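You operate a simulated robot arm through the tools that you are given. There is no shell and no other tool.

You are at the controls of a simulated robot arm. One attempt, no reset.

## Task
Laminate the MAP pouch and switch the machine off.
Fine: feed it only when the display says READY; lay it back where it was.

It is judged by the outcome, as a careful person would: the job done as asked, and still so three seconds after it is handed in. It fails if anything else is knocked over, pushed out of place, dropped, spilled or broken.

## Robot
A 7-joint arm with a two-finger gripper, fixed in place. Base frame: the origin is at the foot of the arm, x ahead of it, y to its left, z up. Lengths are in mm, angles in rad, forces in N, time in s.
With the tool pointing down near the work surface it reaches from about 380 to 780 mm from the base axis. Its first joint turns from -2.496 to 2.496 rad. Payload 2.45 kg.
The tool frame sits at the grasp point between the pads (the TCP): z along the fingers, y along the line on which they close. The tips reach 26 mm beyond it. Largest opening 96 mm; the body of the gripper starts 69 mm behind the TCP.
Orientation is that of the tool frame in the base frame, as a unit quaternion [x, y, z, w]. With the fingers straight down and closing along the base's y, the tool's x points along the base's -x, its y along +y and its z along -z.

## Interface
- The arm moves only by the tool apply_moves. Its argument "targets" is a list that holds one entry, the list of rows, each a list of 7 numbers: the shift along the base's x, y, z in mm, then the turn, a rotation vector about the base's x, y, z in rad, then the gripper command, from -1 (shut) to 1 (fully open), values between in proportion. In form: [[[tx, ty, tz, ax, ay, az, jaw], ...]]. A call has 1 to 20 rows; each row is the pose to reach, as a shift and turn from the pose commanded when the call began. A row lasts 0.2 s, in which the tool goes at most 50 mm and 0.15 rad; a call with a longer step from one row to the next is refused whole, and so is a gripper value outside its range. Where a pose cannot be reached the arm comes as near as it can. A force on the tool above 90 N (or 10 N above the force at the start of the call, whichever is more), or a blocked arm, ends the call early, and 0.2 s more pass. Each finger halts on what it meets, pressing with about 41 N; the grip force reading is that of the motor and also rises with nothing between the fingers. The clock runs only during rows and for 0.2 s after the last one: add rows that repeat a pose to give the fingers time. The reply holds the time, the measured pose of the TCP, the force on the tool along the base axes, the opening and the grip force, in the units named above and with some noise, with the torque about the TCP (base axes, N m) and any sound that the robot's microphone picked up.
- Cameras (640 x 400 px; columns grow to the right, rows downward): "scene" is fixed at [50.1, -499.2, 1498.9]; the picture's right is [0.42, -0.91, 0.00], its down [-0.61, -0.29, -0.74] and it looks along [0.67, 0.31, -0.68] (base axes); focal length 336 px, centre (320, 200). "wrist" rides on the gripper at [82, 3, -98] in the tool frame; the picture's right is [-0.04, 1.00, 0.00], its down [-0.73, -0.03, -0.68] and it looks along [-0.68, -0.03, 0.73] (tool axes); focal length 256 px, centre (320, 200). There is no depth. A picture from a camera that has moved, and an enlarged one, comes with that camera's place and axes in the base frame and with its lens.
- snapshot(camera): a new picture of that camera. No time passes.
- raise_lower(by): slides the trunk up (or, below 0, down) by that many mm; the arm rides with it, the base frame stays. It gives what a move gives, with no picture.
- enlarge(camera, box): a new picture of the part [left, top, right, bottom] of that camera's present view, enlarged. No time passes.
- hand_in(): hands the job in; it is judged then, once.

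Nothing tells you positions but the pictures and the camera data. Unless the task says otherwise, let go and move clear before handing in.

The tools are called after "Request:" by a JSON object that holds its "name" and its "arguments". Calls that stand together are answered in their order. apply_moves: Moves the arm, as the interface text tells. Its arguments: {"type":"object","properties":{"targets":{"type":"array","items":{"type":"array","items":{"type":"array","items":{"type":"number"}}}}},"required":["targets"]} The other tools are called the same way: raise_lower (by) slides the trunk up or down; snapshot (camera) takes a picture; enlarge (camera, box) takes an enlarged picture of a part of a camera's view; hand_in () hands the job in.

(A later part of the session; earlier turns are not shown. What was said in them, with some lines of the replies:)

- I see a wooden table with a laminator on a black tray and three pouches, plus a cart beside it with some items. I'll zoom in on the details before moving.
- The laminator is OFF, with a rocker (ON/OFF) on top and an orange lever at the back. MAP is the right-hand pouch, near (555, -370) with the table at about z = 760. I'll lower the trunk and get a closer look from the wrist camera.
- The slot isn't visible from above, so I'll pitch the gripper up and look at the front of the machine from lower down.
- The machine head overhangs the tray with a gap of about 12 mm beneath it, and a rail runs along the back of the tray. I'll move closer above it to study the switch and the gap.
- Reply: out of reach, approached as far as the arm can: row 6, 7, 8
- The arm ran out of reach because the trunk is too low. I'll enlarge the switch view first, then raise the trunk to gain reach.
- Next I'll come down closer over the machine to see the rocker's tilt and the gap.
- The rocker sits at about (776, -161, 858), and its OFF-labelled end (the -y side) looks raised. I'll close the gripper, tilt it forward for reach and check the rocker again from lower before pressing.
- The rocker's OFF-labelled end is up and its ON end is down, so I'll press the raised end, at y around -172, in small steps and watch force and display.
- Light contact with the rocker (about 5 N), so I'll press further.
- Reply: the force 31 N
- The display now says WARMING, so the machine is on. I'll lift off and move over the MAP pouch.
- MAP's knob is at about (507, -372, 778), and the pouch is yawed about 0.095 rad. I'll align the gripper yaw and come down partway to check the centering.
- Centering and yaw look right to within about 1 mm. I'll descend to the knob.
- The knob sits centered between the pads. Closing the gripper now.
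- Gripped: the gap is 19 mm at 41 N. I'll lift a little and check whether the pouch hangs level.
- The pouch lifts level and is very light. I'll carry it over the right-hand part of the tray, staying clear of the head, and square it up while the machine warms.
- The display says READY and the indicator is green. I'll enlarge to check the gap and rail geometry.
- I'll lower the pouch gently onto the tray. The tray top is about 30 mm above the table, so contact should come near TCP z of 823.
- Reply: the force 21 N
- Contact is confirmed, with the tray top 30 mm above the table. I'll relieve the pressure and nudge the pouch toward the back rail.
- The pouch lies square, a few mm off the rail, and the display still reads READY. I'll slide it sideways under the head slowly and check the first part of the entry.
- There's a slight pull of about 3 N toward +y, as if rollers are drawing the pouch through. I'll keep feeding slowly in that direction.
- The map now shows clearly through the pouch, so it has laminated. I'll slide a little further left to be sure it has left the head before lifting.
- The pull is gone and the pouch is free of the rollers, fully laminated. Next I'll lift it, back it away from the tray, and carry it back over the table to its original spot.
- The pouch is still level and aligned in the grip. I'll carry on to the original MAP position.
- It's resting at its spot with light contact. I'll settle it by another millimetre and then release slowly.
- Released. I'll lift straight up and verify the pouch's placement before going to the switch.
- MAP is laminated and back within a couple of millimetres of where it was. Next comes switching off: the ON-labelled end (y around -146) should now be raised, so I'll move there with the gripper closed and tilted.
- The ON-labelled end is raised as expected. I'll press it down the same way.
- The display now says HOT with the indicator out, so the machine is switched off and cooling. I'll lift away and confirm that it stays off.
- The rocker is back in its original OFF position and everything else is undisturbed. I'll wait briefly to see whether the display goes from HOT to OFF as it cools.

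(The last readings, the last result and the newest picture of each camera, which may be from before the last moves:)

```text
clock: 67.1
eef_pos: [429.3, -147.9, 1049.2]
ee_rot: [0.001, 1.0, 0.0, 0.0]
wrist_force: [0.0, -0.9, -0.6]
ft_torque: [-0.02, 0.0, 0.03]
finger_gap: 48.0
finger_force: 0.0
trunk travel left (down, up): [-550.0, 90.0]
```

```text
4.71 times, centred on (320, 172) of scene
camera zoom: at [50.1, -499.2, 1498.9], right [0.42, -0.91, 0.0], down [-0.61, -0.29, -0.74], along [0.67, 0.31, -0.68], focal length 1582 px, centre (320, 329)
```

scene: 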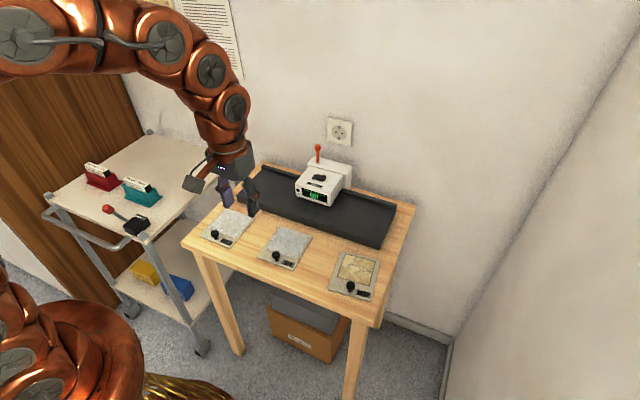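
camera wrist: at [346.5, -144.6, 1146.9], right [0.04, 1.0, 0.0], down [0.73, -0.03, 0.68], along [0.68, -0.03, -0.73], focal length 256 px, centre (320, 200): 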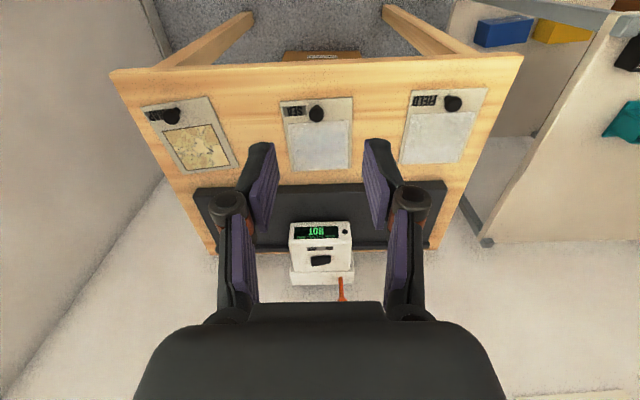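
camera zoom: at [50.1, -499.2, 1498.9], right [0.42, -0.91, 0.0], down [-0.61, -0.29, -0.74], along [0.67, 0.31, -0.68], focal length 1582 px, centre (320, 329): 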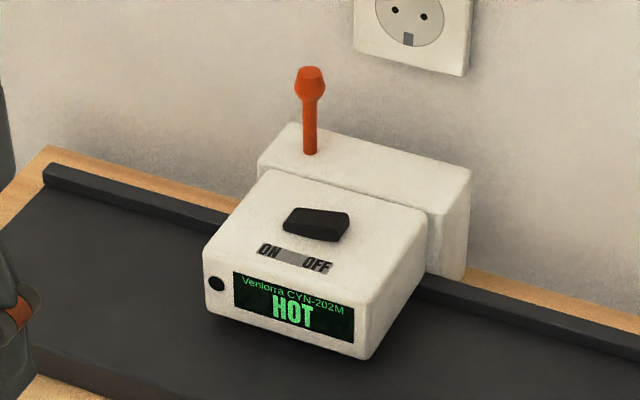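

It still reads HOT (residual heat, indicator out, rocker in the off position). I'll wait a little longer to be sure.

Request:
{"name": "apply_moves", "arguments": {"targets": [[[0, 0, 0, 0, 0, 0, 0], [0, 0, 0, 0, 0, 0, 0], [0, 0, 0, 0, 0, 0, 0], [0, 0, 0, 0, 0, 0, 0], [0, 0, 0, 0, 0, 0, 0], [0, 0, 0, 0, 0, 0, 0], [0, 0, 0, 0, 0, 0, 0], [0, 0, 0, 0, 0, 0, 0], [0, 0, 0, 0, 0, 0, 0], [0, 0, 0, 0, 0, 0, 0], [0, 0, 0, 0, 0, 0, 0], [0, 0, 0, 0, 0, 0, 0], [0, 0, 0, 0, 0, 0, 0], [0, 0, 0, 0, 0, 0, 0], [0, 0, 0, 0, 0, 0, 0], [0, 0, 0, 0, 0, 0, 0], [0, 0, 0, 0, 0, 0, 0], [0, 0, 0, 0, 0, 0, 0], [0, 0, 0, 0, 0, 0, 0], [0, 0, 0, 0, 0, 0, 0]]]}}

Request:
{"name": "apply_moves", "arguments": {"targets": [[[0, 0, 0, 0, 0, 0, 0], [0, 0, 0, 0, 0, 0, 0], [0, 0, 0, 0, 0, 0, 0], [0, 0, 0, 0, 0, 0, 0], [0, 0, 0, 0, 0, 0, 0], [0, 0, 0, 0, 0, 0, 0], [0, 0, 0, 0, 0, 0, 0], [0, 0, 0, 0, 0, 0, 0], [0, 0, 0, 0, 0, 0, 0], [0, 0, 0, 0, 0, 0, 0], [0, 0, 0, 0, 0, 0, 0], [0, 0, 0, 0, 0, 0, 0], [0, 0, 0, 0, 0, 0, 0], [0, 0, 0, 0, 0, 0, 0], [0, 0, 0, 0, 0, 0, 0], [0, 0, 0, 0, 0, 0, 0], [0, 0, 0, 0, 0, 0, 0], [0, 0, 0, 0, 0, 0, 0], [0, 0, 0, 0, 0, 0, 0], [0, 0, 0, 0, 0, 0, 0]]]}}

Request:
{"name": "apply_moves", "arguments": {"targets": [[[0, 0, 0, 0, 0, 0, 0], [0, 0, 0, 0, 0, 0, 0], [0, 0, 0, 0, 0, 0, 0], [0, 0, 0, 0, 0, 0, 0], [0, 0, 0, 0, 0, 0, 0], [0, 0, 0, 0, 0, 0, 0], [0, 0, 0, 0, 0, 0, 0], [0, 0, 0, 0, 0, 0, 0], [0, 0, 0, 0, 0, 0, 0], [0, 0, 0, 0, 0, 0, 0], [0, 0, 0, 0, 0, 0, 0], [0, 0, 0, 0, 0, 0, 0], [0, 0, 0, 0, 0, 0, 0], [0, 0, 0, 0, 0, 0, 0], [0, 0, 0, 0, 0, 0, 0], [0, 0, 0, 0, 0, 0, 0], [0, 0, 0, 0, 0, 0, 0], [0, 0, 0, 0, 0, 0, 0], [0, 0, 0, 0, 0, 0, 0], [0, 0, 0, 0, 0, 0, 0]]]}}

Request:
{"name": "enlarge", "arguments": {"camera": "scene", "box": [270, 130, 370, 215]}}

```text
clock: 71.3
eef_pos: [429.0, -146.7, 1049.1]
ee_rot: [0.001, 1.0, 0.0, 0.0]
wrist_force: [-0.1, -0.6, -0.1]
ft_torque: [-0.02, -0.02, -0.02]
finger_gap: 47.7
finger_force: 0.1
trunk travel left (down, up): [-550.0, 90.0]
```

```text
clock: 75.5
eef_pos: [429.3, -148.1, 1049.2]
ee_rot: [0.0, 1.0, 0.001, -0.001]
wrist_force: [-0.3, 0.2, 0.5]
ft_torque: [0.0, 0.02, -0.05]
finger_gap: 47.9
finger_force: 0.0
trunk travel left (down, up): [-550.0, 90.0]
```

```text
clock: 79.7
eef_pos: [429.0, -147.6, 1048.4]
ee_rot: [0.001, 1.0, 0.0, 0.0]
wrist_force: [0.3, -0.6, 0.6]
ft_torque: [0.01, 0.05, 0.0]
finger_gap: 48.2
finger_force: 0.0
trunk travel left (down, up): [-550.0, 90.0]
```

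```text
4.71 times, centred on (320, 172) of scene
camera zoom: at [50.1, -499.2, 1498.9], right [0.42, -0.91, 0.0], down [-0.61, -0.29, -0.74], along [0.67, 0.31, -0.68], focal length 1582 px, centre (320, 329)
```

zoom: 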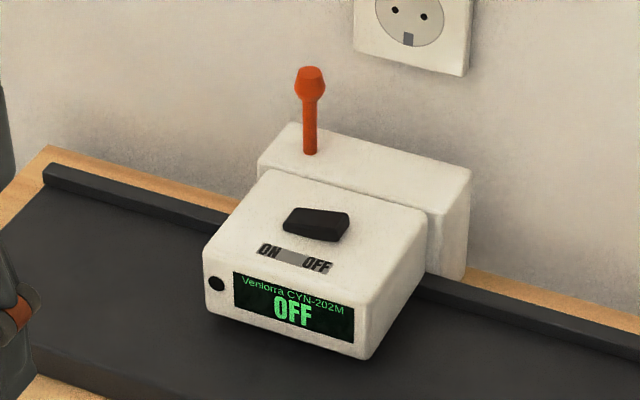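

The display now reads OFF. The MAP pouch is laminated and back in its place, nothing else has moved, and the arm is clear, so I'm handing in.

Request:
{"name": "hand_in", "arguments": {}}

```text
The job is handed in.
```

The MAP pouch is laminated and back on the table where it was, and the machine is off. I've handed the job in; no verdict has come back yet.

- **Feeding:** I started feeding only when the display said READY. The pouch went through the machine from right to left, and the map now shows clearly through it.
- **Placement:** by the camera, the pouch lies about 2 mm and just over 1° from its original position.
- **Switch-off:** the display read HOT while the machine cooled, then OFF before I handed in.
- **Surroundings:** in the last pictures the other pouches, the lever and the cart looked undisturbed, and the gripper is empty and clear of the table.
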